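You operate a simulated robot arm through the tools that you are given. There is no shell and no other tool. Be economical: measure what you need, move in short steps, check, and stop when the job is done.

The job below is to be done with a simulated robot arm. You get a single attempt, and the scene is never put back.

## Task
Load the coiler with the blue rope.
Fine: blue holder on the turntable, pegs up, rope end in the holder's socket, guide arm in.
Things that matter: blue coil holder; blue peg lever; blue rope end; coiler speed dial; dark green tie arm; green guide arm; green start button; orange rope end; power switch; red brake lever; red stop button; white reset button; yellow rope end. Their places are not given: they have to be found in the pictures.

Only the result counts: the job must be done as asked and must still hold three seconds after the hand-in. Knocking over, shifting, dropping, spilling or breaking anything else fails it.

## Robot
A 7-joint arm with a two-finger parallel gripper, fixed in place. Base frame: the origin is at the foot of the arm, x ahead of it, y to its left, z up. Lengths are in cm, angles in degrees, forces in N, time in s.
Its first joint turns from -166.0 to 166.0 degrees. Payload 4.4 kg.
The tool frame sits at the grasp point between the pads (the TCP): z along the fingers, y along the line on which they close. The tips reach 2.3 cm beyond it. Largest opening 9.4 cm; finger width 3.8, thickness 1; the body of the gripper, 5.4 by 9.6 cm, starts 3.9 cm behind the TCP.
Orientation is that of the tool frame in the base frame, as a unit quaternion [w, x, y, z]. With the fingers straight down and closing along the base's y, the tool's x points along the base's -x, its y along +y and its z along -z.

## Interface
- The arm moves only by the tool step_arm. Its argument "motion" is a list that holds one entry, the list of rows, each a list of 7 numbers: the shift along the base's x, y, z in cm, then the turn, a rotation vector about the base's x, y, z in degrees, then the opening, from 0 (shut) to 1 (fully open). In form: [[[tx, ty, tz, rx, ry, rz, gripper], ...]]. A call has 1 to 20 rows; each row shifts and turns the commanded pose from where the row before left it. Each row takes 0.2 s and may step no farther than 5 cm and 8.6 degrees from the row before; otherwise, or with a gripper value out of range, the whole call is refused. A pose out of reach is approached as far as the arm can. The call stops where the force on the tool passes 90 N (or 10 N more than at its start, if that is more) or the arm is blocked; 0.2 s more then pass. The fingers move at their own pace (about 7.2 cm/s each) and stop on an object; they squeeze with about 44 N. The grip force told is the motor's: it shows also when the fingers shut on nothing. Time passes only in rows, and 0.2 s behind the last, so rows that do not move let the fingers close. The reply holds the time, the measured pose of the TCP, the force on the tool along the base axes, the opening and the grip force, in the units named above and with some noise, with the torque about the TCP (base axes, N m) and any sound that the robot's microphone picked up.
- Cameras (640 x 400 px; columns grow to the right, rows downward): "scene" is fixed at [4.87, 50.06, 161.15]; the picture's right is [-0.28, -0.96, 0.00], its down [-0.49, 0.14, -0.86] and it looks along [0.83, -0.24, -0.51] (base axes); focal length 317 px, centre (320, 200). "wrist" rides on the gripper at [8.6, 1.6, -7.4] in the tool frame; the picture's right is [-0.18, 0.98, 0.00], its down [-0.58, -0.11, -0.81] and it looks along [-0.79, -0.15, 0.59] (tool axes); focal length 243 px, centre (320, 200).
- grab_frame(camera): a new picture of that camera. The clock stands still meanwhile.
- measure_at(camera, pixels): for up to 12 pixels [column, row] of the newest picture of that camera ("zoom" is the newest enlarged one), the place [x, y, z] in the base frame of the surface seen there, good to about 0.2 cm. The clock stands still meanwhile.
- enlarge(camera, box): a new picture of the part [left, top, right, bottom] of that camera's present view, enlarged. The clock stands still meanwhile.
- job_done(): hands the job in; it is judged then, once.

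Keep the steps short. Do not move on a guess: measure, check each grasp and each placing, and mend mistakes. In all there are 80 turns and 54 pictures (those below and enlarged ones count). Leave the gripper open and the arm clear of the work at the hand-in unless told otherwise, and finish with a single line.

The tools are called after "Call:" by a JSON object that holds its "method" and its "body". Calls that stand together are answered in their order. step_arm: Moves the arm, as the interface text tells. Its arguments: {"type":"object","properties":{"motion":{"type":"array","items":{"type":"array","items":{"type":"array","items":{"type":"number"}}}}},"required":["motion"]} The other tools are called the same way: grab_frame (camera) takes a picture; measure_at (camera, pixels) gives the place of the surface under pixels of a picture; enlarge (camera, box) takes an enlarged picture of a part of a camera's view; job_done () hands the job in.

At the start:

```text
time_s: 0.0
position: [73.14, -8.86, 123.16]
tool_rot: [0.001, 0.0, 1.0, 0.0]
force: [-0.4, 0.1, 0.3]
ft_torque: [0.04, 0.03, 0.0]
opening: 9.4
grasp_force: 0.0
```

scene: 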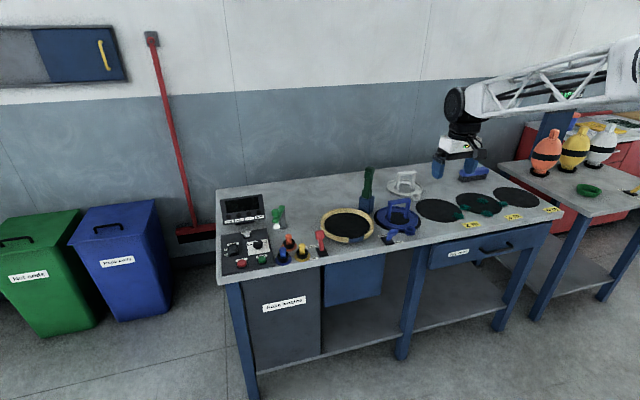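
wrist: 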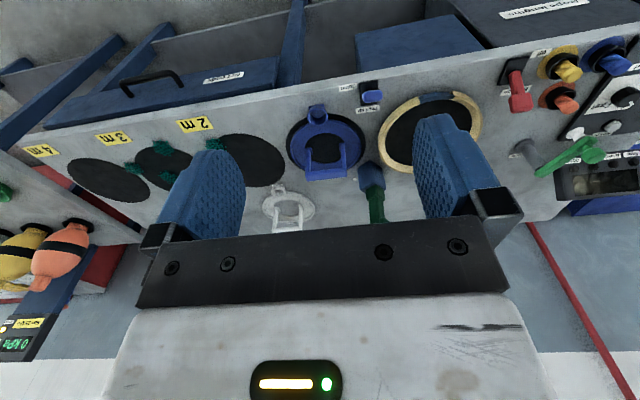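

I start with enlarged views of the work area to identify the parts.

Call:
{"method": "enlarge", "body": {"camera": "scene", "box": [210, 160, 430, 297]}}

Call:
{"method": "enlarge", "body": {"camera": "wrist", "box": [260, 40, 640, 240]}}

```text
2.91 times, centred on (320, 228) of scene
```

zoom: 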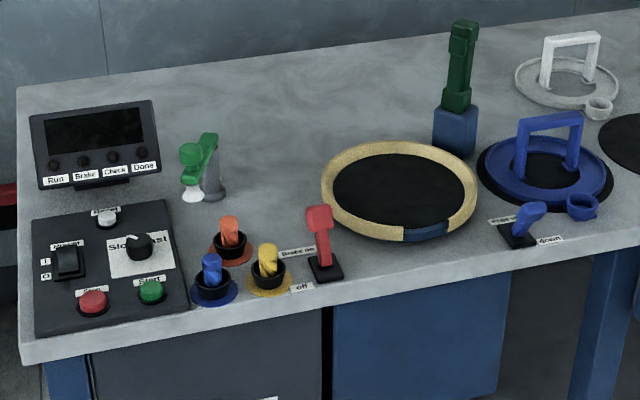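

```text
1.68 times, centred on (450, 140) of wrist
```

zoom: 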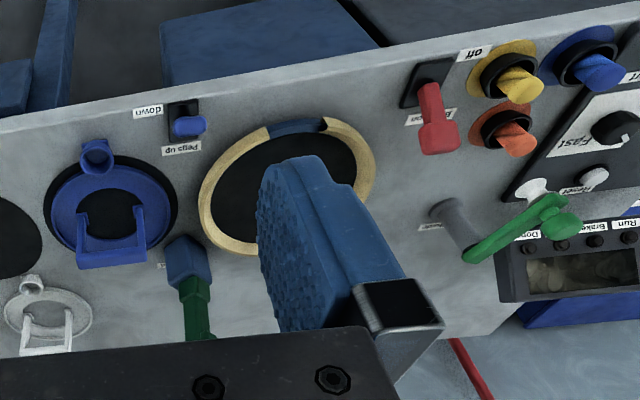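

Measuring points on the wrist zoom: handle bar (80,255)-(140,250), socket (97,155), turntable rim, lever tip (190,125), rope end (600,70), guide arm.

Call:
{"method": "measure_at", "body": {"camera": "zoom", "pixels": [[82, 252], [140, 245], [97, 148], [110, 215], [60, 205], [168, 205], [205, 215], [366, 165], [300, 130], [192, 125], [295, 127], [230, 160]]}}

Call:
{"method": "measure_at", "body": {"camera": "scene", "pixels": [[283, 253], [283, 246], [274, 258], [294, 258], [277, 211], [283, 210], [284, 226], [320, 235], [321, 248], [390, 232], [276, 218], [347, 224]]}}

Call:
{"method": "enlarge", "body": {"camera": "scene", "box": [310, 180, 430, 255]}}

```text
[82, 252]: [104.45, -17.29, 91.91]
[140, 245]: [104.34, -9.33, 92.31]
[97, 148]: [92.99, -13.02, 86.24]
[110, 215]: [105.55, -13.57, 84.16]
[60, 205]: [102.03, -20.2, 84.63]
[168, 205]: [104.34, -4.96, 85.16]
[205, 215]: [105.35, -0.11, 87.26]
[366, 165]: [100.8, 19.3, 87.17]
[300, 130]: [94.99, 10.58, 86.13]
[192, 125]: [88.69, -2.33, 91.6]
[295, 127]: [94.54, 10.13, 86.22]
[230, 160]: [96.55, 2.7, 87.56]
```

```text
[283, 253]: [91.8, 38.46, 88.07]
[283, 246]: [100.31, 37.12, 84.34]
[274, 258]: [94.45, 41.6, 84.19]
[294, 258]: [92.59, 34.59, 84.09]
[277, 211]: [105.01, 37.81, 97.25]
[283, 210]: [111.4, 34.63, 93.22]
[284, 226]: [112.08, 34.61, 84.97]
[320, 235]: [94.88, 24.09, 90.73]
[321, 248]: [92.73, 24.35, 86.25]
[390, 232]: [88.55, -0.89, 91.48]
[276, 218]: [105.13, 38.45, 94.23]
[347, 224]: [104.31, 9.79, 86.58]
```

```text
5.33 times, centred on (370, 218) of scene
```

zoom: 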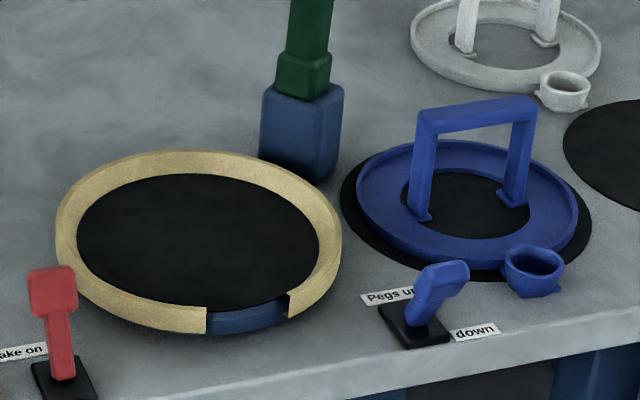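

Measuring handle, ring, socket, gap and lever in this scene zoom.

Call:
{"method": "measure_at", "body": {"camera": "zoom", "pixels": [[425, 115], [475, 107], [528, 102], [423, 215], [512, 195], [535, 262], [460, 245], [358, 190], [574, 210], [465, 145], [535, 292], [475, 212]]}}

Call:
{"method": "measure_at", "body": {"camera": "zoom", "pixels": [[65, 220], [333, 235], [195, 157], [150, 318], [200, 240], [207, 318], [287, 305], [248, 320], [245, 300], [445, 275], [410, 330], [425, 310]]}}

```text
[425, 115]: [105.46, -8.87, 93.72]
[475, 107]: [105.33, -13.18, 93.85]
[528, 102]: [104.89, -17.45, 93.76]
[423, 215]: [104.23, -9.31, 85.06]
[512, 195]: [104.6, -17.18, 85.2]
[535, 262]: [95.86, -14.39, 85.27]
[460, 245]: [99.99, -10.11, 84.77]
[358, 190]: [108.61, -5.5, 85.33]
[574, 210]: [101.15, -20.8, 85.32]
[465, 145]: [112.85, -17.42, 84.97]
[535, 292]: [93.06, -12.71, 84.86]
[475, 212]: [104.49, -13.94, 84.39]
```

```text
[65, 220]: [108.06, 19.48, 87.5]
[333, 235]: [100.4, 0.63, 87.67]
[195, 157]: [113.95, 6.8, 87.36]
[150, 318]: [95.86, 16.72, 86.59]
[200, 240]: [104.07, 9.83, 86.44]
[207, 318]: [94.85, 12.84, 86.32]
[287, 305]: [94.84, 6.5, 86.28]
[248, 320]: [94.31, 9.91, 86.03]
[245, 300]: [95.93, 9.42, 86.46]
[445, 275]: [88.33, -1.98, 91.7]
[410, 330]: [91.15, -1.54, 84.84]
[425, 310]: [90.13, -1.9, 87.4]
```

Holder centre is about (104.7,-13.2), turntable about (104.3,9.8), with its gap facing -x. Next I measure the obstacles: tie arm, white holder, labels and guide arm.

Call:
{"method": "measure_at", "body": {"camera": "zoom", "pixels": [[285, 160], [330, 175], [262, 140], [305, 75], [305, 10], [390, 297], [475, 330], [465, 20], [455, 270], [425, 270], [540, 255], [506, 262]]}}

Call:
{"method": "enlarge", "body": {"camera": "scene", "box": [220, 190, 340, 265]}}

```text
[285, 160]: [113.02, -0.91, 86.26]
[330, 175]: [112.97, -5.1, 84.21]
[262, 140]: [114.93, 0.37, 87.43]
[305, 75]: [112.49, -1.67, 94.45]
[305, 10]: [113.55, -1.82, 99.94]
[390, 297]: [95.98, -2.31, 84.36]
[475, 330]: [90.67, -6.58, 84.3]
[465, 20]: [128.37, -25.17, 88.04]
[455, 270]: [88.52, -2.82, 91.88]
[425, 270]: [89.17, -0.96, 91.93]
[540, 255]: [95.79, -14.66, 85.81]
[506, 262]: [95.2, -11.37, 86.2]
```

```text
5.33 times, centred on (280, 228) of scene
```

zoom: 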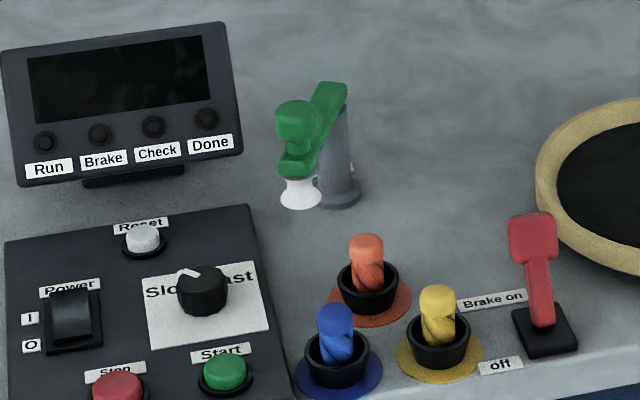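

Next I turn the gripper 90° about z so the fingers close along x (across the handle bar), staying high.

Call:
{"method": "step_arm", "body": {"motion": [[[2, 0, -1, 0, 0, 8.2, 1], [2, 0, -1, 0, 0, 8.2, 1], [2, 0, -1, 0, 0, 8.2, 1], [2, 0, -1, 0, 0, 8.2, 1], [2, 0, -1, 0, 0, 8.2, 1], [2, 0, -1, 0, 0, 8.2, 1], [2, -0.8, -1, 0, 0, 8.2, 1], [2, -0.8, -1, 0, 0, 8.2, 1], [2, -0.8, -1, 0, 0, 8.2, 1], [2, -0.9, -1, 0, 0, 8.2, 1], [2, -1, -1, 0, 0, 8, 1]]]}}

```text
time_s: 2.4
position: [95.29, -13.09, 112.07]
tool_rot: [0.0, -0.707, 0.707, -0.001]
force: [0.9, 0.6, 0.8]
ft_torque: [-0.02, 0.04, 0.01]
opening: 9.41
grasp_force: 0.0
```

The arm reached that pose, so I continue toward x=104.8 at z about 102 to test the reach.

Call:
{"method": "step_arm", "body": {"motion": [[[2.5, 0, -2, 0, 0, 0, 1], [2.5, 0, -2, 0, 0, 0, 1], [2.5, 0, -2, 0, 0, 0, 1], [2, 0, -2, 0, 0, 0, 1], [0, 0, -2, 0, 0, 0, 1]]]}}

```text
time_s: 3.6
position: [104.82, -13.05, 102.25]
tool_rot: [-0.001, -0.707, 0.707, 0.0]
force: [-0.7, 0.4, -0.1]
ft_torque: [0.0, -0.02, -0.01]
opening: 9.41
grasp_force: 0.0
```

Vertical still works here. Checking the bar's position with the wrist camera.

Call:
{"method": "grab_frame", "body": {"camera": "wrist"}}

Call:
{"method": "grab_frame", "body": {"camera": "scene"}}

```text
47 pictures are left
```

wrist: 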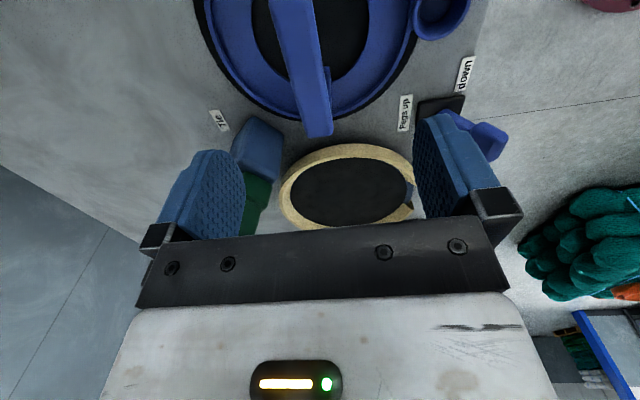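

```text
46 pictures are left
```

scene: 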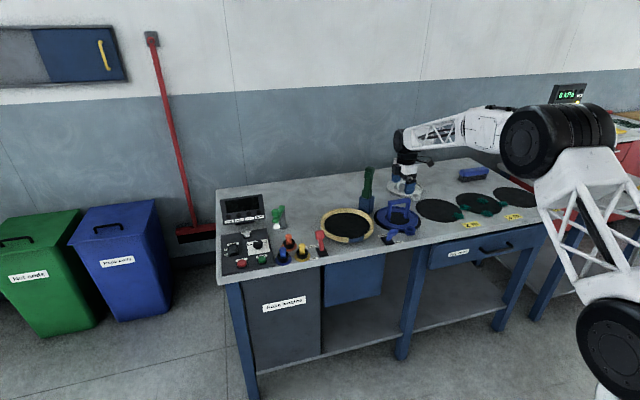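

Measuring the bar edges and turntable features from this angle.

Call:
{"method": "measure_at", "body": {"camera": "wrist", "pixels": [[277, 15], [308, 15], [308, 120], [327, 120], [317, 130], [440, 20], [436, 5], [462, 10], [409, 185], [405, 205], [346, 190], [350, 147]]}}

```text
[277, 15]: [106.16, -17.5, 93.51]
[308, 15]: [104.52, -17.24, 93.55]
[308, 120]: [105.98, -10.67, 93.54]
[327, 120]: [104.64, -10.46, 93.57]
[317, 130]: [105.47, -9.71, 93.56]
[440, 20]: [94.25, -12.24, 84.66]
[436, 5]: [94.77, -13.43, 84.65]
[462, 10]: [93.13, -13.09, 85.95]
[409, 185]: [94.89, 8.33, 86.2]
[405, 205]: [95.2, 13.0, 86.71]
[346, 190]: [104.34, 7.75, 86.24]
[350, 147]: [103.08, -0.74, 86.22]
```

Bar centre is x=105.3, y=-13.2, top z=93.55. I shift x by +0.5, descend so the TCP is at 92.7, then close.

Call:
{"method": "step_arm", "body": {"motion": [[[0.5, -0.1, -2, 0, 0, 0, 1], [0, 0, -2, 0, 0, 0, 1], [0, 0, -2, 0, 0, 0, 1], [0, 0, -2, 0, 0, 0, 1], [0, 0, -1.5, 0, 0, 0, 1], [0, 0, 0, 0, 0, 0, 1]]]}}

```text
time_s: 5.0
position: [104.99, -13.32, 92.68]
tool_rot: [0.0, 0.707, -0.707, 0.0]
force: [0.4, 0.5, -0.7]
ft_torque: [-0.03, -0.01, -0.01]
opening: 9.41
grasp_force: 0.1
```

In place (x at 104.99, close to the reach limit). Closing the fingers.

Call:
{"method": "step_arm", "body": {"motion": [[[0, 0, 0, 0, 0, 0, 0], [0, 0, 0, 0, 0, 0, 0], [0, 0, 0, 0, 0, 0, 0], [0, 0, 0, 0, 0, 0, 0]]]}}

Call:
{"method": "grab_frame", "body": {"camera": "wrist"}}

```text
time_s: 6.0
position: [105.13, -13.36, 92.75]
tool_rot: [0.0, -0.707, 0.707, 0.0]
force: [0.2, -0.4, 2.8]
ft_torque: [0.0, 0.07, -0.04]
opening: 2.35
grasp_force: 43.8
```

```text
45 pictures are left
```

wrist: 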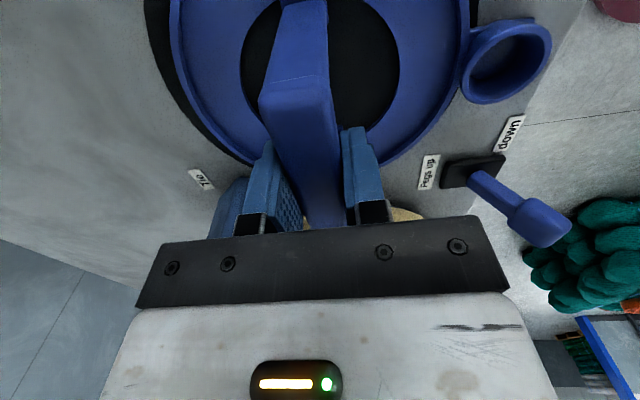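

Gripping the bar (opening 2.35, 44 N). I lift straight up, then pull back in x to clear the tie arm.

Call:
{"method": "step_arm", "body": {"motion": [[[0, 0, 1, 0, 0, 0, 0], [0, 0, 2, 0, 0, 0, 0], [0, 0, 3, 0, 0, 0, 0], [0, 0, 3, 0, 0, 0, 0], [0, 0, 3, 0, 0, 0, 0], [-3, 0, 1, 0, 0, 0, 0], [-3, 0, 0, 0, 0, 0, 0], [-2, 0, 0, 0, 0, 0, 0]]]}}

Call:
{"method": "grab_frame", "body": {"camera": "wrist"}}

```text
time_s: 7.8
position: [97.07, -13.13, 105.65]
tool_rot: [0.0, -0.707, 0.707, 0.0]
force: [-0.4, -0.7, -1.8]
ft_torque: [0.01, -0.01, 0.0]
opening: 2.31
grasp_force: 44.2
```

```text
44 pictures are left
```

wrist: 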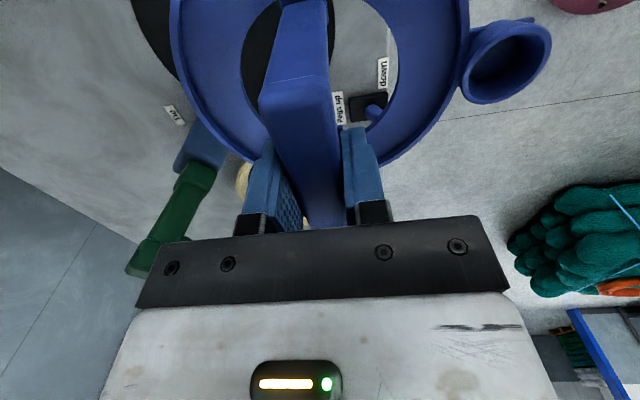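

The holder is held. I measure ring and socket points relative to the TCP.

Call:
{"method": "measure_at", "body": {"camera": "wrist", "pixels": [[244, 60], [397, 60], [176, 40], [463, 40], [250, 158], [400, 158], [475, 40], [545, 40], [505, 27], [500, 98], [330, 105], [265, 105]]}}

```text
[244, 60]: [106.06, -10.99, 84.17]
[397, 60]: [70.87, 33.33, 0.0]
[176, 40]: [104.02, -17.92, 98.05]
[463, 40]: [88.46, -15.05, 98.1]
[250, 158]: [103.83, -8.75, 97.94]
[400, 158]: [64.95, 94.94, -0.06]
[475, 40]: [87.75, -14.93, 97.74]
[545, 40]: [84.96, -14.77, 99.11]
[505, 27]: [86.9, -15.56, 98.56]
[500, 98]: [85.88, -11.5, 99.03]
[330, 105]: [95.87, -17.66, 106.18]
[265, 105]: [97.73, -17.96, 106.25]
```

Holder centre is about (-0.2,-0.2) from the TCP. I take a fresh zoom on the turntable to fix its centre.

Call:
{"method": "enlarge", "body": {"camera": "scene", "box": [315, 200, 379, 250]}}

```text
8.00 times, centred on (347, 225) of scene
```

zoom: 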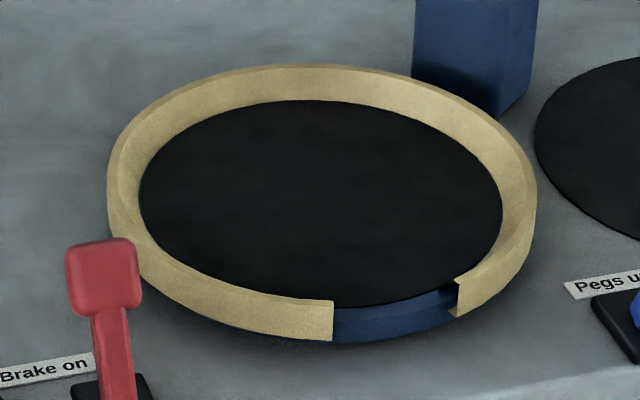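

Call:
{"method": "measure_at", "body": {"camera": "zoom", "pixels": [[144, 200], [498, 205], [320, 104], [330, 302], [210, 125], [455, 145], [190, 270], [113, 180], [529, 180], [300, 67], [336, 332], [450, 310]]}}

```text
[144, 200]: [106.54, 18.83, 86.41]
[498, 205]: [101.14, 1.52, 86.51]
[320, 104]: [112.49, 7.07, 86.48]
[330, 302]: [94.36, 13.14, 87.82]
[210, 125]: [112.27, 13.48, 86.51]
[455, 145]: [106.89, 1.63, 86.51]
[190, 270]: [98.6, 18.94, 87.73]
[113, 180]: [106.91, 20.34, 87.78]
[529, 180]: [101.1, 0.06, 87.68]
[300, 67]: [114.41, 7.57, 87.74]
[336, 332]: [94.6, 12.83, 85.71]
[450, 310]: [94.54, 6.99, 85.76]
```

Turntable disc centre is (104.0,10.0), radius about 9. I carry the holder over in y at x=97, then move forward above the turntable.

Call:
{"method": "step_arm", "body": {"motion": [[[0, 4, 0, 0, 0, 0, 0], [0, 4, 0, 0, 0, 0, 0], [0, 4, 0, 0, 0, 0, 0], [0, 4, 0, 0, 0, 0, 0], [0, 4, 0, 0, 0, 0, 0], [0, 3.4, 0, 0, 0, 0, 0], [0, 0, 0, 0, 0, 0, 0]]]}}

Call:
{"method": "grab_frame", "body": {"camera": "wrist"}}

Call:
{"method": "enlarge", "body": {"camera": "scene", "box": [290, 160, 410, 250]}}

```text
time_s: 9.4
position: [97.08, 10.11, 105.81]
tool_rot: [-0.001, -0.707, 0.707, 0.0]
force: [-0.4, -0.1, -1.9]
ft_torque: [0.03, -0.03, -0.01]
opening: 2.33
grasp_force: 43.6
```

```text
42 pictures are left
```

wrist: 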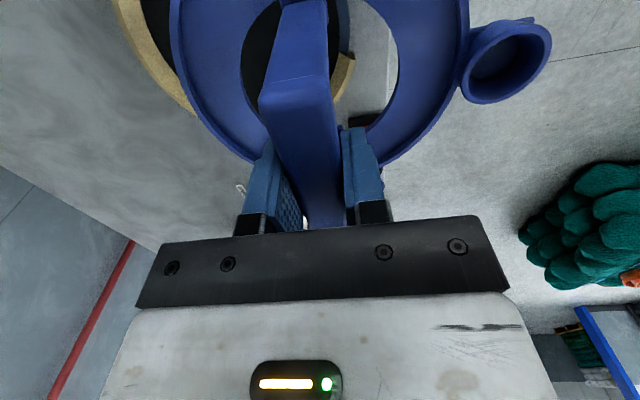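

```text
4.44 times, centred on (350, 205) of scene
```

zoom: 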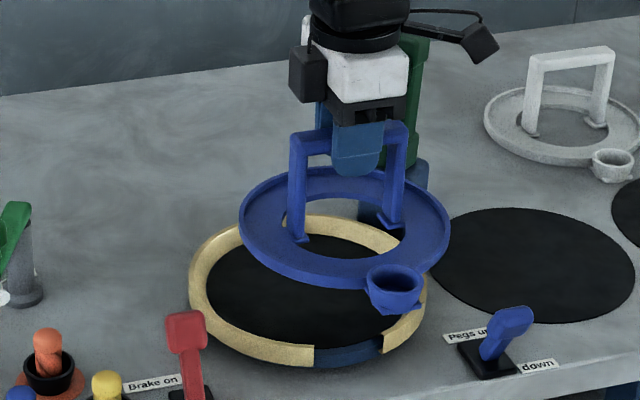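

Measuring the ring's outer edge and socket in the zoom.

Call:
{"method": "measure_at", "body": {"camera": "zoom", "pixels": [[242, 212], [446, 222], [270, 183], [430, 195], [350, 171], [255, 248], [310, 277], [425, 260], [368, 275], [421, 272], [394, 268], [395, 306]]}}

Call:
{"method": "measure_at", "body": {"camera": "wrist", "pixels": [[176, 40], [186, 80], [210, 130], [250, 158], [462, 40], [452, 80], [430, 125], [395, 155], [462, 10], [173, 10], [505, 22], [500, 100]]}}

```text
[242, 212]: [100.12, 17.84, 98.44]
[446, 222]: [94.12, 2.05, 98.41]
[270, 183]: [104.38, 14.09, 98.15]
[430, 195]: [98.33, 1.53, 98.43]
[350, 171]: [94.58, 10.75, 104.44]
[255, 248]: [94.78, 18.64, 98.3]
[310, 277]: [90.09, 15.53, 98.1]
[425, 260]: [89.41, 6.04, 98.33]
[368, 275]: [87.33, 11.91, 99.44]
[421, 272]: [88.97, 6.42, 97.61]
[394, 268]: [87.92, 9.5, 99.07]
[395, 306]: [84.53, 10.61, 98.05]
```

```text
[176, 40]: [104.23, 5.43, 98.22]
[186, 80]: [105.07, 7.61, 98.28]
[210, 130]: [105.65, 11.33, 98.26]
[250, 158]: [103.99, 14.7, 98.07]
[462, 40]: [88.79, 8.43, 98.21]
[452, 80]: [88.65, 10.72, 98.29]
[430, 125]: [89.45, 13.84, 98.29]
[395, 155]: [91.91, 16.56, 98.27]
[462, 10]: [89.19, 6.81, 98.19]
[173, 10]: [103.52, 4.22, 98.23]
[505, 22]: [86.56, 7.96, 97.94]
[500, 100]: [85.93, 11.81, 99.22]
```

Holder centre is (97.1,10.0), so it needs +6.9 in x and about -10.8 in z. I move forward, lower by 8, then check.

Call:
{"method": "step_arm", "body": {"motion": [[[2.5, 0, 0, 0, 0, 0, 0], [2.5, 0, 0, 0, 0, 0, 0], [1.9, 0, 0, 0, 0, 0, 0], [0, 0, -2, 0, 0, 0, 0], [0, 0, -2, 0, 0, 0, 0], [0, 0, -2, 0, 0, 0, 0], [0, 0, -1.5, 0, 0, 0, 0], [0, 0, 0, 0, 0, 0, 0]]]}}

Call:
{"method": "enlarge", "body": {"camera": "scene", "box": [310, 190, 390, 250]}}

```text
time_s: 11.2
position: [103.94, 10.01, 97.94]
tool_rot: [0.0, 0.707, -0.707, 0.0]
force: [0.0, 0.3, -1.9]
ft_torque: [-0.02, 0.01, -0.03]
opening: 2.35
grasp_force: 44.0
```

```text
6.67 times, centred on (350, 220) of scene
```

zoom: 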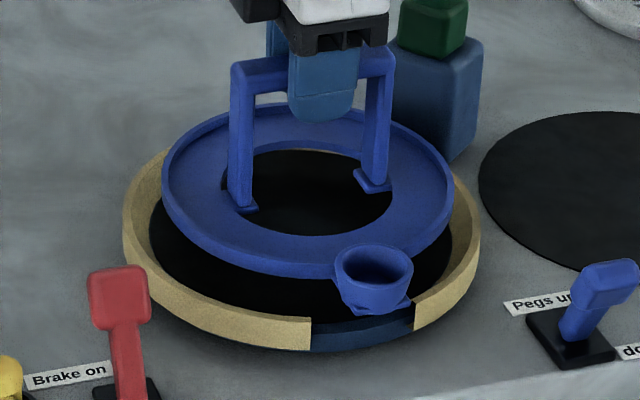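

Well aligned, with the socket above the gap. Lowering the remaining ~3 cm slowly.

Call:
{"method": "step_arm", "body": {"motion": [[[0.05, 0.05, -1, 0, 0, 0, 0], [0, 0, -1, 0, 0, 0, 0], [0, 0, -0.5, 0, 0, 0, 0], [0, 0, -0.3, 0, 0, 0, 0], [0, 0, -0.2, 0, 0, 0, 0], [0, 0, 0, 0, 0, 0, 0]]]}}

Call:
{"method": "enlarge", "body": {"camera": "scene", "box": [310, 190, 390, 250]}}

```text
time_s: 12.6
position: [104.05, 10.12, 95.23]
tool_rot: [0.0, 0.707, -0.707, 0.001]
force: [3.9, -1.5, 6.0]
ft_torque: [0.15, 0.18, -0.05]
opening: 2.34
grasp_force: 43.9
```

```text
6.67 times, centred on (350, 220) of scene
```

zoom: 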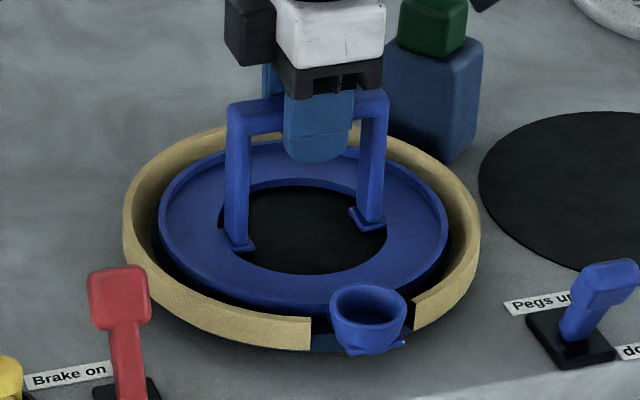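

Light contact at TCP z 95.23. I check the ring's level and centring before letting go.

Call:
{"method": "measure_at", "body": {"camera": "zoom", "pixels": [[165, 215], [441, 225], [190, 255], [265, 295], [410, 180], [220, 165], [200, 225], [415, 240], [300, 180], [300, 250], [333, 300], [404, 298]]}}

```text
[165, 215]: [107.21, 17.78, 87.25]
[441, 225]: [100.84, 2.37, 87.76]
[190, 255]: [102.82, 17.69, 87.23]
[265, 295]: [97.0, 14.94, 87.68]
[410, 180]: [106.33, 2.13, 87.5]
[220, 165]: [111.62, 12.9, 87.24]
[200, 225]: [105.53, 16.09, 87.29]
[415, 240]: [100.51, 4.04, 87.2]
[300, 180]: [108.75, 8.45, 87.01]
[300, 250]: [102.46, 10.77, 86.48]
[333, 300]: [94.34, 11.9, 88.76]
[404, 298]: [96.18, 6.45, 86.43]
```

The ring is flat on the disc at z about 87.25 and centred at (104.0,10.1). I release and rise.

Call:
{"method": "step_arm", "body": {"motion": [[[0, 0, 0, 0, 0, 0, 0.3], [0, 0, 0, 0, 0, 0, 0.6], [0, 0, 0, 0, 0, 0, 0.8], [0, 0, 0, 0, 0, 0, 0.8], [0, 0, 1, 0, 0, 0, 0.8], [0, 0, 2, 0, 0, 0, 0.8], [0, 0, 3, 0, 0, 0, 0.8], [-1, 0, 3, 0, 0, 0, 0.8], [-3, 0, 3, 0, 0, 0, 0.5]]]}}

Call:
{"method": "enlarge", "body": {"camera": "scene", "box": [310, 180, 430, 255]}}

```text
time_s: 14.6
position: [100.0, 10.1, 107.05]
tool_rot: [0.0, 0.707, -0.707, 0.0]
force: [0.5, 0.1, -0.4]
ft_torque: [0.03, 0.01, -0.01]
opening: 4.69
grasp_force: 0.1
```

```text
5.33 times, centred on (370, 218) of scene
```

zoom: 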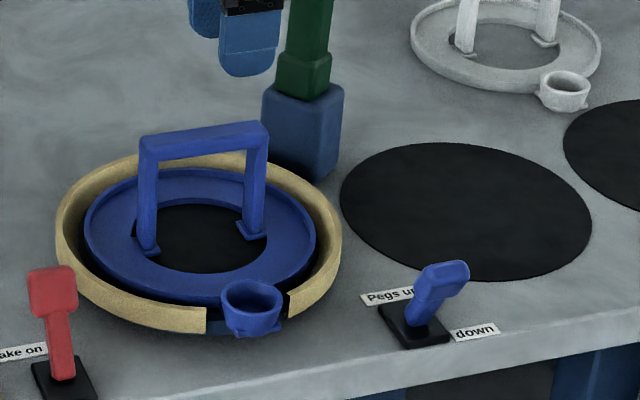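

Holder sits well. Next is the peg lever (head at about (88.5,-1.9,91.8), leaning -x to "down"). It must be pushed +x toward "Pegs up". I bring the closed fingers to the -x side of it.

Call:
{"method": "step_arm", "body": {"motion": [[[-4, -2, 0, 0, 0, 0, 0], [-4, -3, 0, 0, 0, 0, 0], [-4, -3, 0, 0, 0, 0, 0], [-4, -3, 0, 0, 0, 0, 0], [-2.5, -1, -2, 0, 0, 0, 0], [0, 0, -4, 0, 0, 0, 0], [0, 0, -4, 0, 0, 0, 0], [0, 0, -4, 0, 0, 0, 0], [0, 0, -1.5, 0, 0, 0, 0], [0, 0, 0, 0, 0, 0, 0]]]}}

Call:
{"method": "grab_frame", "body": {"camera": "wrist"}}

```text
time_s: 16.8
position: [81.52, -1.73, 91.48]
tool_rot: [0.0, -0.707, 0.707, 0.0]
force: [0.1, -0.3, 0.2]
ft_torque: [0.02, -0.01, -0.01]
opening: 0.02
grasp_force: 42.4
```

```text
37 pictures are left
```

wrist: 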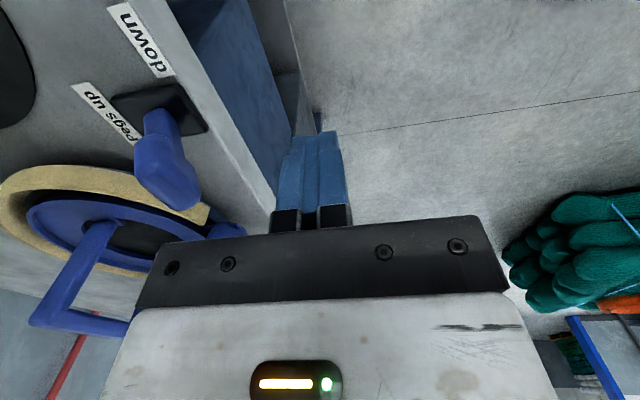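

The lever stands left of the closed fingers in view. Pushing +x in 1 cm steps.

Call:
{"method": "step_arm", "body": {"motion": [[[2, 0, 0, 0, 0, 0, 0], [2, 0, 0, 0, 0, 0, 0], [1, 0, 0, 0, 0, 0, 0], [1, 0, 0, 0, 0, 0, 0], [1, 0, 0, 0, 0, 0, 0], [1, 0, 0, 0, 0, 0, 0], [1, 0, 0, 0, 0, 0, 0], [1, 0, 0, 0, 0, 0, 0], [1, 0, 0, 0, 0, 0, 0]]]}}

Call:
{"method": "enlarge", "body": {"camera": "scene", "box": [310, 180, 430, 255]}}

```text
time_s: 18.2
position: [89.72, -1.77, 92.85]
tool_rot: [0.005, -0.707, 0.707, -0.005]
force: [-3.5, 1.0, 10.7]
ft_torque: [-0.05, -0.12, -0.02]
opening: 0.0
grasp_force: 42.8
stopped in row 7: the force on the tool passed its limit (the readings are from after the stop); the commanded pose is now the measured one
```

```text
5.33 times, centred on (370, 218) of scene
```

zoom: 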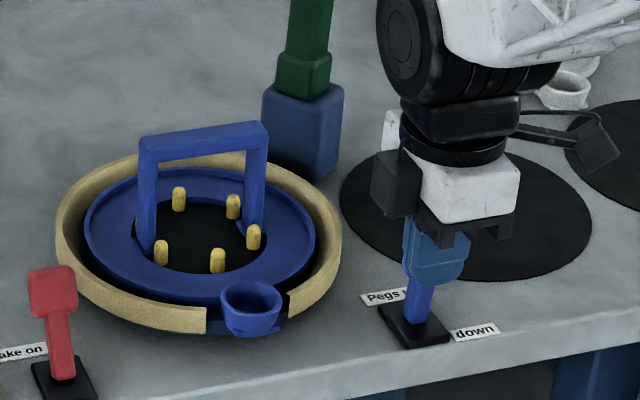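

The pegs have come up through the holder. I back off to see where the lever rests.

Call:
{"method": "step_arm", "body": {"motion": [[[-1, 0, 0, 0, 0, 0, 0], [-2, 0, 0, 0, 0, 0, 0], [-3, 0, 1, 0, 0, 0, 0], [-3, 0, 2, 0, 0, 0, 0], [0, 0, 0, 0, 0, 0, 0]]]}}

Call:
{"method": "enlarge", "body": {"camera": "scene", "box": [310, 180, 430, 255]}}

```text
time_s: 19.4
position: [80.89, -1.61, 95.62]
tool_rot: [-0.004, 0.707, -0.707, 0.004]
force: [-0.5, 0.2, 0.7]
ft_torque: [0.01, 0.01, 0.0]
opening: 0.0
grasp_force: 42.8
```

```text
5.33 times, centred on (370, 218) of scene
```

zoom: 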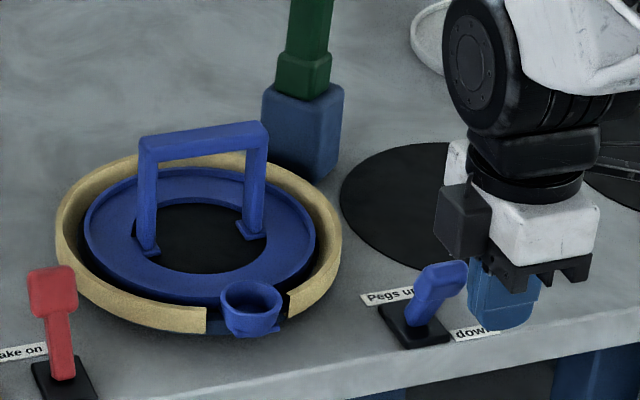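

The lever sprang back: it stopped at vertical, short of past-centre, because the fingers rode up with it. I push again, this time following the arc upward and then onward.

Call:
{"method": "step_arm", "body": {"motion": [[[2, -0.2, -1.7, 0, 0, 0, 0], [2, 0, -1.7, 0, 0, 0, 0], [1, 0, 0, 0, 0, 0, 0], [0.7, 0, 0.2, 0, 0, 0, 0], [0.7, 0, 0.3, 0, 0, 0, 0], [0.7, 0, 0.3, 0, 0, 0, 0], [0.7, 0, 0.3, 0, 0, 0, 0], [0.7, 0, 0.2, 0, 0, 0, 0], [0.7, 0, 0.1, 0, 0, 0, 0], [0.7, 0, 0, 0, 0, 0, 0], [0.7, 0, 0, 0, 0, 0, 0], [0.7, 0, -0.1, 0, 0, 0, 0]]]}}

Call:
{"method": "grab_frame", "body": {"camera": "wrist"}}

```text
time_s: 22.0
position: [92.0, -2.06, 93.61]
tool_rot: [0.005, -0.707, 0.707, -0.005]
force: [-0.4, 0.9, 0.3]
ft_torque: [0.03, 0.02, 0.04]
opening: 0.0
grasp_force: 42.2
```

```text
34 pictures are left
```

wrist: 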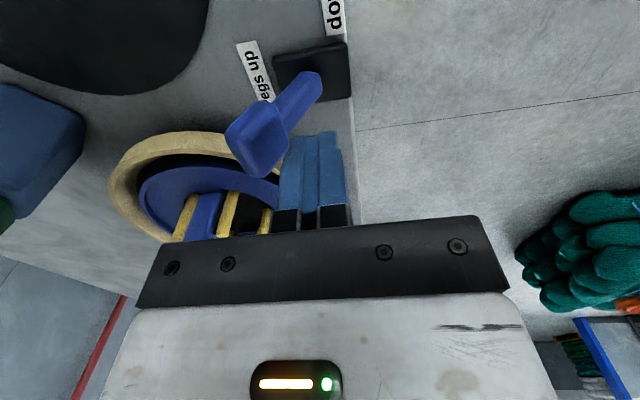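

The lever has flipped over to the "Pegs up" side and no longer touches the fingers. I back off, rise, and verify.

Call:
{"method": "step_arm", "body": {"motion": [[[-2, 0, 1, 0, 0, 0, 0], [-2, 0, 4, 0, 0, 0, 0], [-2, 0, 4, 0, 0, 0, 0], [-2, 0, 4, 0, 0, 0, 0], [-2, 0, 4, 0, 0, 0, 0.3], [0, 0, 3, 0, 0, 0, 0.5]]]}}

Call:
{"method": "enlarge", "body": {"camera": "scene", "box": [310, 180, 430, 255]}}

Call:
{"method": "enlarge", "body": {"camera": "scene", "box": [250, 200, 330, 270]}}

```text
time_s: 23.4
position: [82.0, -1.88, 113.42]
tool_rot: [-0.004, 0.707, -0.707, 0.004]
force: [-0.4, -0.6, 0.3]
ft_torque: [-0.01, 0.01, -0.04]
opening: 4.72
grasp_force: 0.1
```

```text
5.33 times, centred on (370, 218) of scene
```

zoom: 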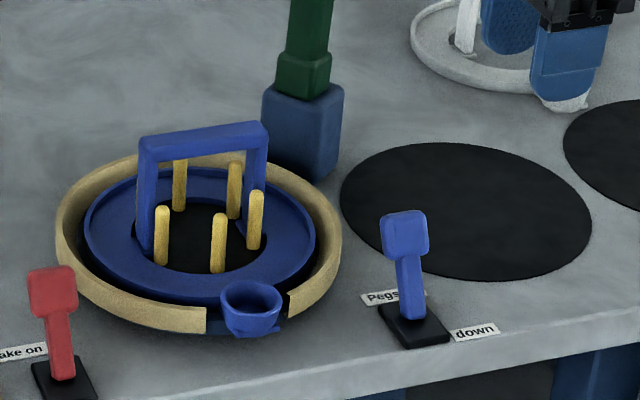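

```text
5.71 times, centred on (290, 235) of scene
```

zoom: 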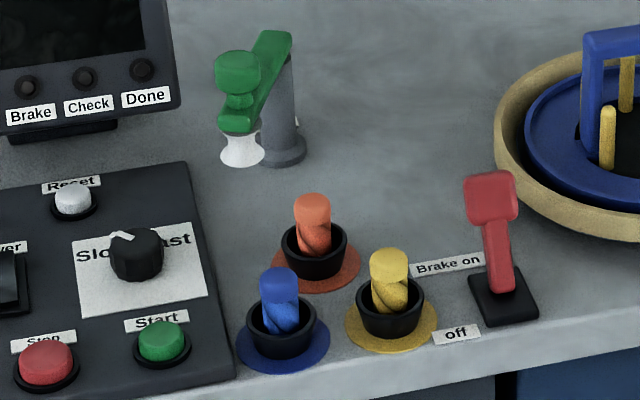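

Pegs up and lever latched. Now measuring the rope ends and cups.

Call:
{"method": "measure_at", "body": {"camera": "zoom", "pixels": [[279, 275], [264, 285], [296, 285], [281, 325], [248, 305], [314, 303], [282, 345], [312, 200], [389, 258], [374, 265], [405, 265], [160, 258]]}}

Call:
{"method": "measure_at", "body": {"camera": "scene", "pixels": [[283, 250], [281, 253], [285, 253], [293, 237], [304, 247]]}}

```text
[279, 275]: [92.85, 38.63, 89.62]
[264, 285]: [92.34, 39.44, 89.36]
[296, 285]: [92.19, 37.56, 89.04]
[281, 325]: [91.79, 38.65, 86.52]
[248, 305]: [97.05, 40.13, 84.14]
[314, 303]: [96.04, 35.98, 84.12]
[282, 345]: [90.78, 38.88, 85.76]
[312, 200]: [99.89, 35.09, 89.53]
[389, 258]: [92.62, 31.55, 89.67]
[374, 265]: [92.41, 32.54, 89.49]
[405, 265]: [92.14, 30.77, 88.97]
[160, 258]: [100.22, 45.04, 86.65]
```

```text
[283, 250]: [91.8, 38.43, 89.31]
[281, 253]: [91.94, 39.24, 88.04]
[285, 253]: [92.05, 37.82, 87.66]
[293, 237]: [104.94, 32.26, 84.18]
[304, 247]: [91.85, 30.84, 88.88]
```

Blue rope end: centre about (92.8,38.5), top z 89.7, cup rim about 86.5. I move above it, staying high.

Call:
{"method": "step_arm", "body": {"motion": [[[1, 4.5, 0, 0, 0, 0, 0.5], [1, 4.5, 0, 0, 0, 0, 0.5], [1, 4.5, 0, 0, 0, 0, 0.5], [1, 4.5, 0, 0, 0, 0, 0.5], [1, 4.5, 0, 0, 0, 0, 0.5], [1, 4.5, 0, 0, 0, 0, 0.5], [1, 4.5, 0, 0, 0, 0, 0.5], [1.5, 4.5, -2, 0, 0, 0, 0.5], [2.3, 4.3, -4, 0, 0, 0, 0.5], [0, 0, -4, 0, 0, 0, 0.5], [0, 0, -4, 0, 0, 0, 0.5], [0, 0, 0, 0, 0, 0, 0.5]]]}}

Call:
{"method": "grab_frame", "body": {"camera": "wrist"}}

```text
refused: row 8 steps farther than a row can; nothing moved
```

```text
31 pictures are left
```

wrist: 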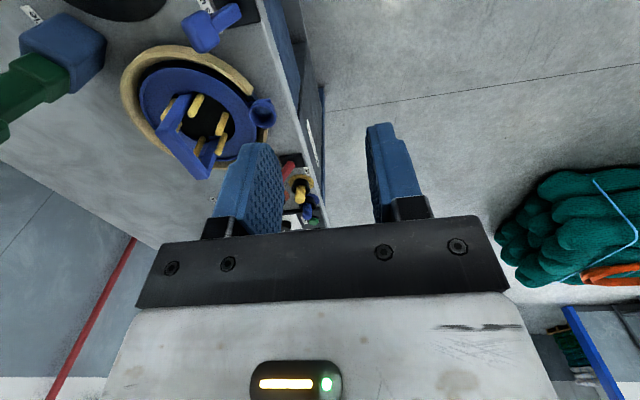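

A row was too long. I send it again with shorter rows.

Call:
{"method": "step_arm", "body": {"motion": [[[1, 4, 0, 0, 0, 0, 0.5], [1, 4, 0, 0, 0, 0, 0.5], [1, 4, 0, 0, 0, 0, 0.5], [1, 4, 0, 0, 0, 0, 0.5], [1, 4, 0, 0, 0, 0, 0.5], [1, 4, 0, 0, 0, 0, 0.5], [1, 4, 0, 0, 0, 0, 0.5], [1, 4, 0, 0, 0, 0, 0.5], [1, 4, 0, 0, 0, 0, 0.5], [1.8, 4.3, 0, 0, 0, 0, 0.5], [0, 0, -4, 0, 0, 0, 0.5], [0, 0, -4, 0, 0, 0, 0.5], [0, 0, -4, 0, 0, 0, 0.5], [0, 0, -2, 0, 0, 0, 0.5], [0, 0, 0, 0, 0, 0, 0.5]]]}}

Call:
{"method": "grab_frame", "body": {"camera": "wrist"}}

```text
time_s: 26.6
position: [93.02, 38.4, 99.55]
tool_rot: [0.004, -0.707, 0.707, -0.004]
force: [0.0, -0.3, 0.7]
ft_torque: [-0.02, 0.01, 0.01]
opening: 4.69
grasp_force: 0.1
```

```text
30 pictures are left
```

wrist: 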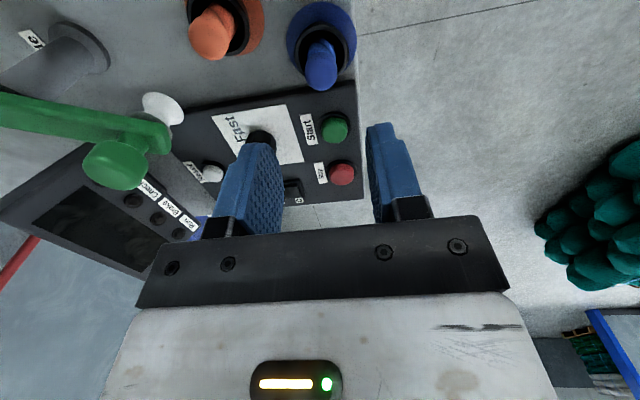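

Call:
{"method": "measure_at", "body": {"camera": "wrist", "pixels": [[308, 60], [336, 60], [322, 45], [321, 80], [322, 30], [357, 45], [287, 45], [320, 62], [115, 165], [155, 130], [60, 110], [160, 105]]}}

Call:
{"method": "enlarge", "body": {"camera": "scene", "box": [250, 190, 330, 260]}}

```text
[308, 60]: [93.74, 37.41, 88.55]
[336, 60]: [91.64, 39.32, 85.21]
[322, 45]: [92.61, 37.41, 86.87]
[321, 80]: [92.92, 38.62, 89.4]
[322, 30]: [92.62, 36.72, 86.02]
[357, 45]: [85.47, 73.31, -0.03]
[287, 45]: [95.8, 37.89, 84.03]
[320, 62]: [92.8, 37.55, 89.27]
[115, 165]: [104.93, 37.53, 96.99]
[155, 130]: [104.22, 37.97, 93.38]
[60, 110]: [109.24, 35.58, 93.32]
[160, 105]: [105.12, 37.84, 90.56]
```

```text
5.71 times, centred on (290, 225) of scene
```

zoom: 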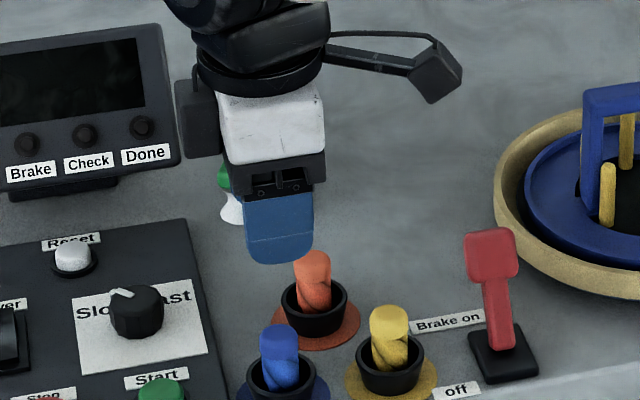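

Rope cap centre (92.8,38.4). I descend to TCP z about 89.0, with the tips just above the cup rim.

Call:
{"method": "step_arm", "body": {"motion": [[[-0.2, 0.05, -3, 0, 0, 0, 0.5], [0, 0, -3, 0, 0, 0, 0.5], [0, 0, -2.5, 0, 0, 0, 0.5], [0, 0, -1.5, 0, 0, 0, 0.5], [0, 0, -0.4, 0, 0, 0, 0.5], [0, 0, 0, 0, 0, 0, 0.5]]]}}

Call:
{"method": "grab_frame", "body": {"camera": "wrist"}}

```text
time_s: 28.0
position: [92.64, 38.29, 89.14]
tool_rot: [0.004, -0.707, 0.707, -0.005]
force: [-0.5, -0.4, -0.8]
ft_torque: [-0.02, 0.0, -0.01]
opening: 4.71
grasp_force: 0.1
```

```text
28 pictures are left
```

wrist: 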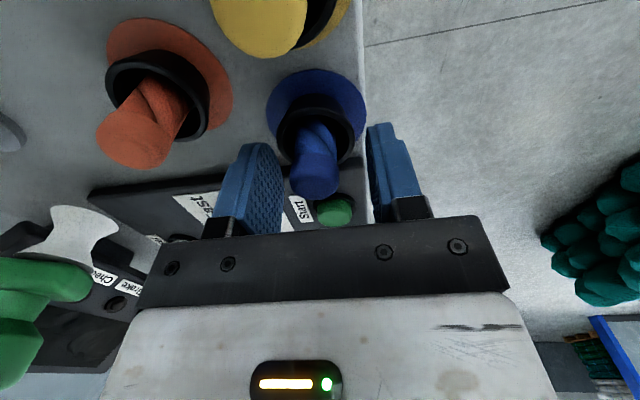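

The cap is between the pads. Closing.

Call:
{"method": "step_arm", "body": {"motion": [[[0, 0, 0, 0, 0, 0, 0.2], [0, 0, 0, 0, 0, 0, 0], [0, 0, 0, 0, 0, 0, 0], [0, 0, 0, 0, 0, 0, 0]]]}}

```text
time_s: 29.0
position: [92.61, 38.35, 89.2]
tool_rot: [0.005, -0.707, 0.707, -0.006]
force: [11.6, 0.9, -0.7]
ft_torque: [0.02, -0.48, 0.02]
opening: 2.27
grasp_force: 43.8
```

Grasped at 2.27 cm. I ease x by +0.2 and lift slowly to see how the rope behaves.

Call:
{"method": "step_arm", "body": {"motion": [[[0.2, 0, 0, 0, 0, 0, 0], [0, 0, 1, 0, 0, 0, 0], [0, 0, 1, 0, 0, 0, 0], [0, 0, 2, 0, 0, 0, 0], [0, 0, 2, 0, 0, 0, 0]]]}}

Call:
{"method": "enlarge", "body": {"camera": "scene", "box": [250, 190, 400, 270]}}

Call:
{"method": "grab_frame", "body": {"camera": "wrist"}}

```text
time_s: 30.2
position: [92.81, 38.35, 95.06]
tool_rot: [0.005, -0.707, 0.707, -0.004]
force: [-0.7, 0.1, -0.9]
ft_torque: [0.01, -0.04, 0.0]
opening: 2.23
grasp_force: 44.1
```

```text
4.27 times, centred on (325, 230) of scene
```

zoom: 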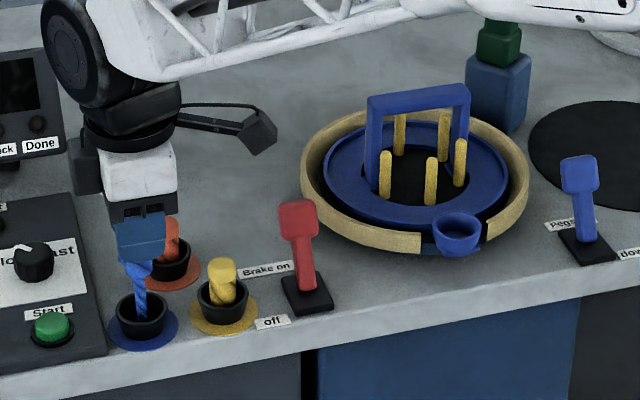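

```text
26 pictures are left
```

wrist: 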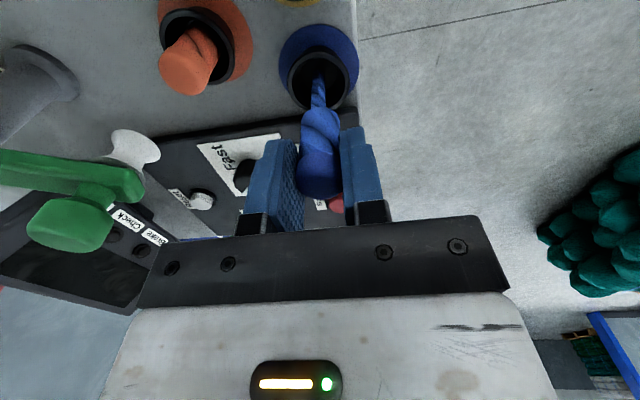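

The cap is out, trailing its rope. Now I measure the socket rim and inside.

Call:
{"method": "measure_at", "body": {"camera": "zoom", "pixels": [[434, 228], [482, 230], [458, 213], [456, 250], [458, 232], [458, 222], [445, 222], [472, 222], [140, 268], [125, 270], [150, 272], [138, 290]]}}

Call:
{"method": "enlarge", "body": {"camera": "scene", "box": [340, 228, 372, 252]}}

```text
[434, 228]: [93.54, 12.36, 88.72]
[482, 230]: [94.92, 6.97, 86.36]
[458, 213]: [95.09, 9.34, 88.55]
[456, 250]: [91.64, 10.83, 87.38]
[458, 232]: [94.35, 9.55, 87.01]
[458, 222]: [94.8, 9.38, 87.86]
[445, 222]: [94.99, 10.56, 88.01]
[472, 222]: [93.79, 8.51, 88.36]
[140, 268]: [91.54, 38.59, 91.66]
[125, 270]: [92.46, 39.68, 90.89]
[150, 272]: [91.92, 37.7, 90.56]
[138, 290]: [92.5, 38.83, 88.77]
```

```text
16.00 times, centred on (356, 240) of scene
```

zoom: 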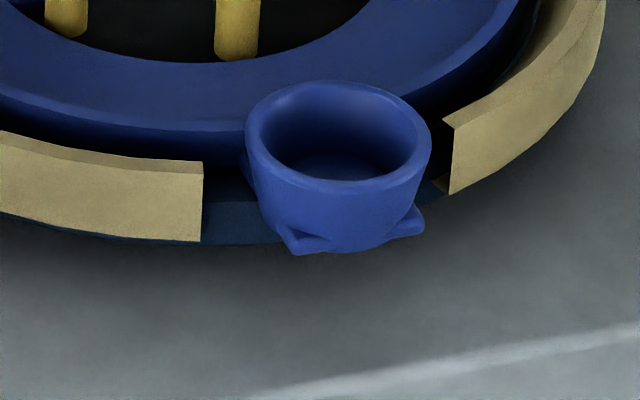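

Call:
{"method": "measure_at", "body": {"camera": "zoom", "pixels": [[252, 135], [424, 148], [338, 87], [330, 186], [290, 100], [395, 105], [270, 170], [395, 175], [330, 165], [340, 175], [300, 160], [375, 150]]}}

```text
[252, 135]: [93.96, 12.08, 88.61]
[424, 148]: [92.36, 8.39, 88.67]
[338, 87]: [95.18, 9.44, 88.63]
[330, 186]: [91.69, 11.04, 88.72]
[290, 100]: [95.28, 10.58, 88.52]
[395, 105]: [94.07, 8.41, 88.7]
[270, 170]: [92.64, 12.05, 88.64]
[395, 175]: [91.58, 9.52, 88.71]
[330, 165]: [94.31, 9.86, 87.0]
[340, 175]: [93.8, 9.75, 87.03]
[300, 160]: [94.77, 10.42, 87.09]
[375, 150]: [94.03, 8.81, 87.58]
```

Socket rim centre is (93.35,10.2,88.7), floor about 87.0. Next, the lower end of the held cap, from the wrist picture.

Call:
{"method": "measure_at", "body": {"camera": "wrist", "pixels": [[319, 106], [320, 115], [320, 125], [320, 135], [322, 150], [318, 95], [318, 82], [303, 120], [336, 120], [300, 185], [342, 185], [322, 185]]}}

Call:
{"method": "enlarge", "body": {"camera": "wrist", "box": [270, 20, 370, 220]}}

```text
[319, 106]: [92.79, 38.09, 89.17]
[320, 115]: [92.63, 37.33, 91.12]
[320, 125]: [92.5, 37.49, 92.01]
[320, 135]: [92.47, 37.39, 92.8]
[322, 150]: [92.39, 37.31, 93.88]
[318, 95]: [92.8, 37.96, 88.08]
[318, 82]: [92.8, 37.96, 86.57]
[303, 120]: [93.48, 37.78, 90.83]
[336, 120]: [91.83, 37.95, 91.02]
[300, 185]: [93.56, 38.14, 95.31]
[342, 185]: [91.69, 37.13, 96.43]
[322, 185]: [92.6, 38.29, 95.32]
```

```text
2.00 times, centred on (320, 120) of wrist
```

zoom: 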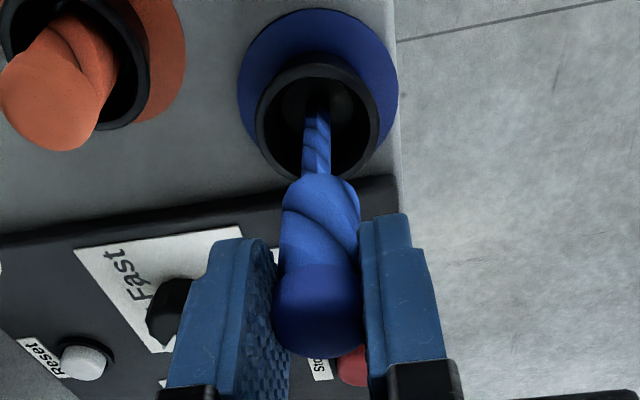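

Cap bottom is 4.5 cm below the TCP, so the final TCP is about (93.5,10.2,91.6). I lift and carry it across high over the levers.

Call:
{"method": "step_arm", "body": {"motion": [[[0, 0, 4, 0, 0, 0, 0], [0, 0, 4, 0, 0, 0, 0], [0, -4, 0, 0, 0, 0, 0], [0, -4, 0, 0, 0, 0, 0], [0, -4, 0, 0, 0, 0, 0], [0, -4, 0, 0, 0, 0, 0], [0, -4, 0, 0, 0, 0, 0], [0.4, -4, 0, 0, 0, 0, 0], [0.25, -4.15, 0, 0, 0, 0, 0], [0, 0, -3, 0, 0, 0, 0], [0, 0, -2, 0, 0, 0, 0], [0, 0, -1, 0, 0, 0, 0], [0, 0, 0, 0, 0, 0, 0]]]}}

Call:
{"method": "enlarge", "body": {"camera": "scene", "box": [270, 190, 398, 270]}}

Call:
{"method": "grab_frame", "body": {"camera": "wrist"}}

```text
time_s: 33.0
position: [93.6, 10.14, 96.97]
tool_rot: [0.004, -0.706, 0.708, -0.004]
force: [0.3, -0.2, 0.1]
ft_torque: [0.0, 0.0, -0.01]
opening: 2.22
grasp_force: 44.4
```

```text
5.00 times, centred on (334, 230) of scene
```

zoom: 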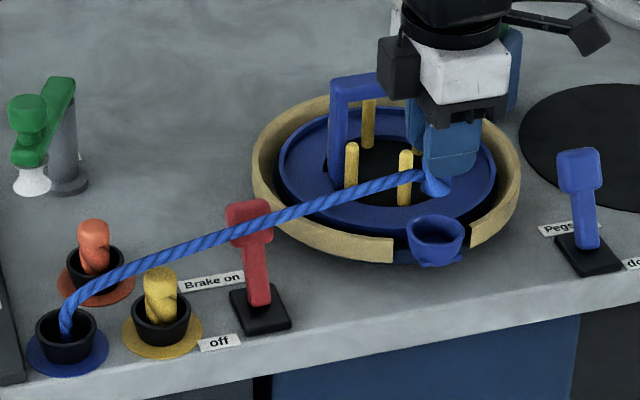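

```text
22 pictures are left
```

wrist: 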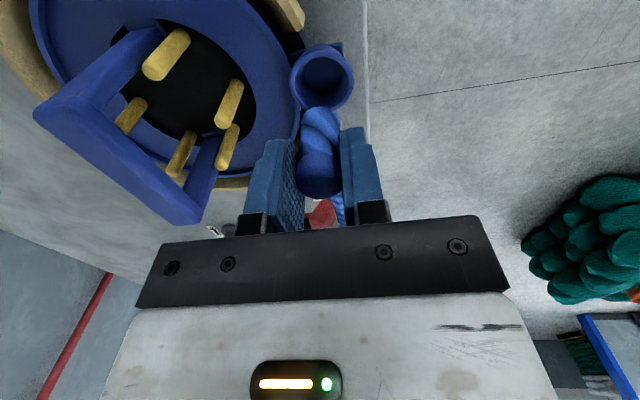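

The rope trails freely. Checking the cap-to-socket alignment from the wrist picture.

Call:
{"method": "measure_at", "body": {"camera": "wrist", "pixels": [[304, 115], [337, 120], [320, 115], [293, 75], [351, 75], [322, 47], [322, 65], [322, 100], [320, 135]]}}

```text
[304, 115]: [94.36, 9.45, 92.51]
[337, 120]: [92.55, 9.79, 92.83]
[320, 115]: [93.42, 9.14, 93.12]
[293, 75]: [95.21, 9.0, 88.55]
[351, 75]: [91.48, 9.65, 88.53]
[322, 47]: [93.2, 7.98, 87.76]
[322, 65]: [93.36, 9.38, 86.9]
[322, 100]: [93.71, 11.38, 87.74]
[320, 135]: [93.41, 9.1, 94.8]
```

Aligned within 0.1–0.2 cm. Lowering 5.3 cm, with small steps at the end.

Call:
{"method": "step_arm", "body": {"motion": [[[-0.1, 0.05, -2, 0, 0, 0, 0], [0, 0, -1.3, 0, 0, 0, 0], [0, 0, -0.8, 0, 0, 0, 0], [0, 0, -0.6, 0, 0, 0, 0], [0, 0, -0.4, 0, 0, 0, 0], [0, 0, -0.2, 0, 0, 0, 0], [0, 0, 0, 0, 0, 0, 0]]]}}

Call:
{"method": "enlarge", "body": {"camera": "scene", "box": [310, 200, 390, 260]}}

```text
time_s: 34.6
position: [93.44, 10.14, 91.78]
tool_rot: [-0.005, 0.707, -0.707, 0.005]
force: [7.5, -4.4, 2.4]
ft_torque: [-0.14, -0.33, -0.07]
opening: 2.23
grasp_force: 44.4
```

```text
6.67 times, centred on (350, 230) of scene
```

zoom: 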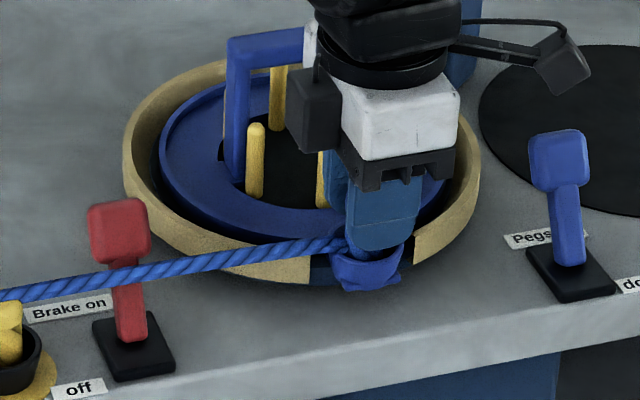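

Cap is in the socket with slight side force. I relieve it (x +0.1, y -0.1) and press 0.4 lower.

Call:
{"method": "step_arm", "body": {"motion": [[[0.12, -0.08, 0, 0, 0, 0, 0], [0, 0, -0.2, 0, 0, 0, 0], [0, 0, -0.2, 0, 0, 0, 0], [0, 0, 0, 0, 0, 0, 0]]]}}

```text
time_s: 35.6
position: [93.47, 10.22, 91.52]
tool_rot: [0.005, -0.707, 0.707, -0.005]
force: [-3.0, -0.8, 22.7]
ft_torque: [0.04, 0.11, 0.01]
opening: 2.25
grasp_force: 44.1
```

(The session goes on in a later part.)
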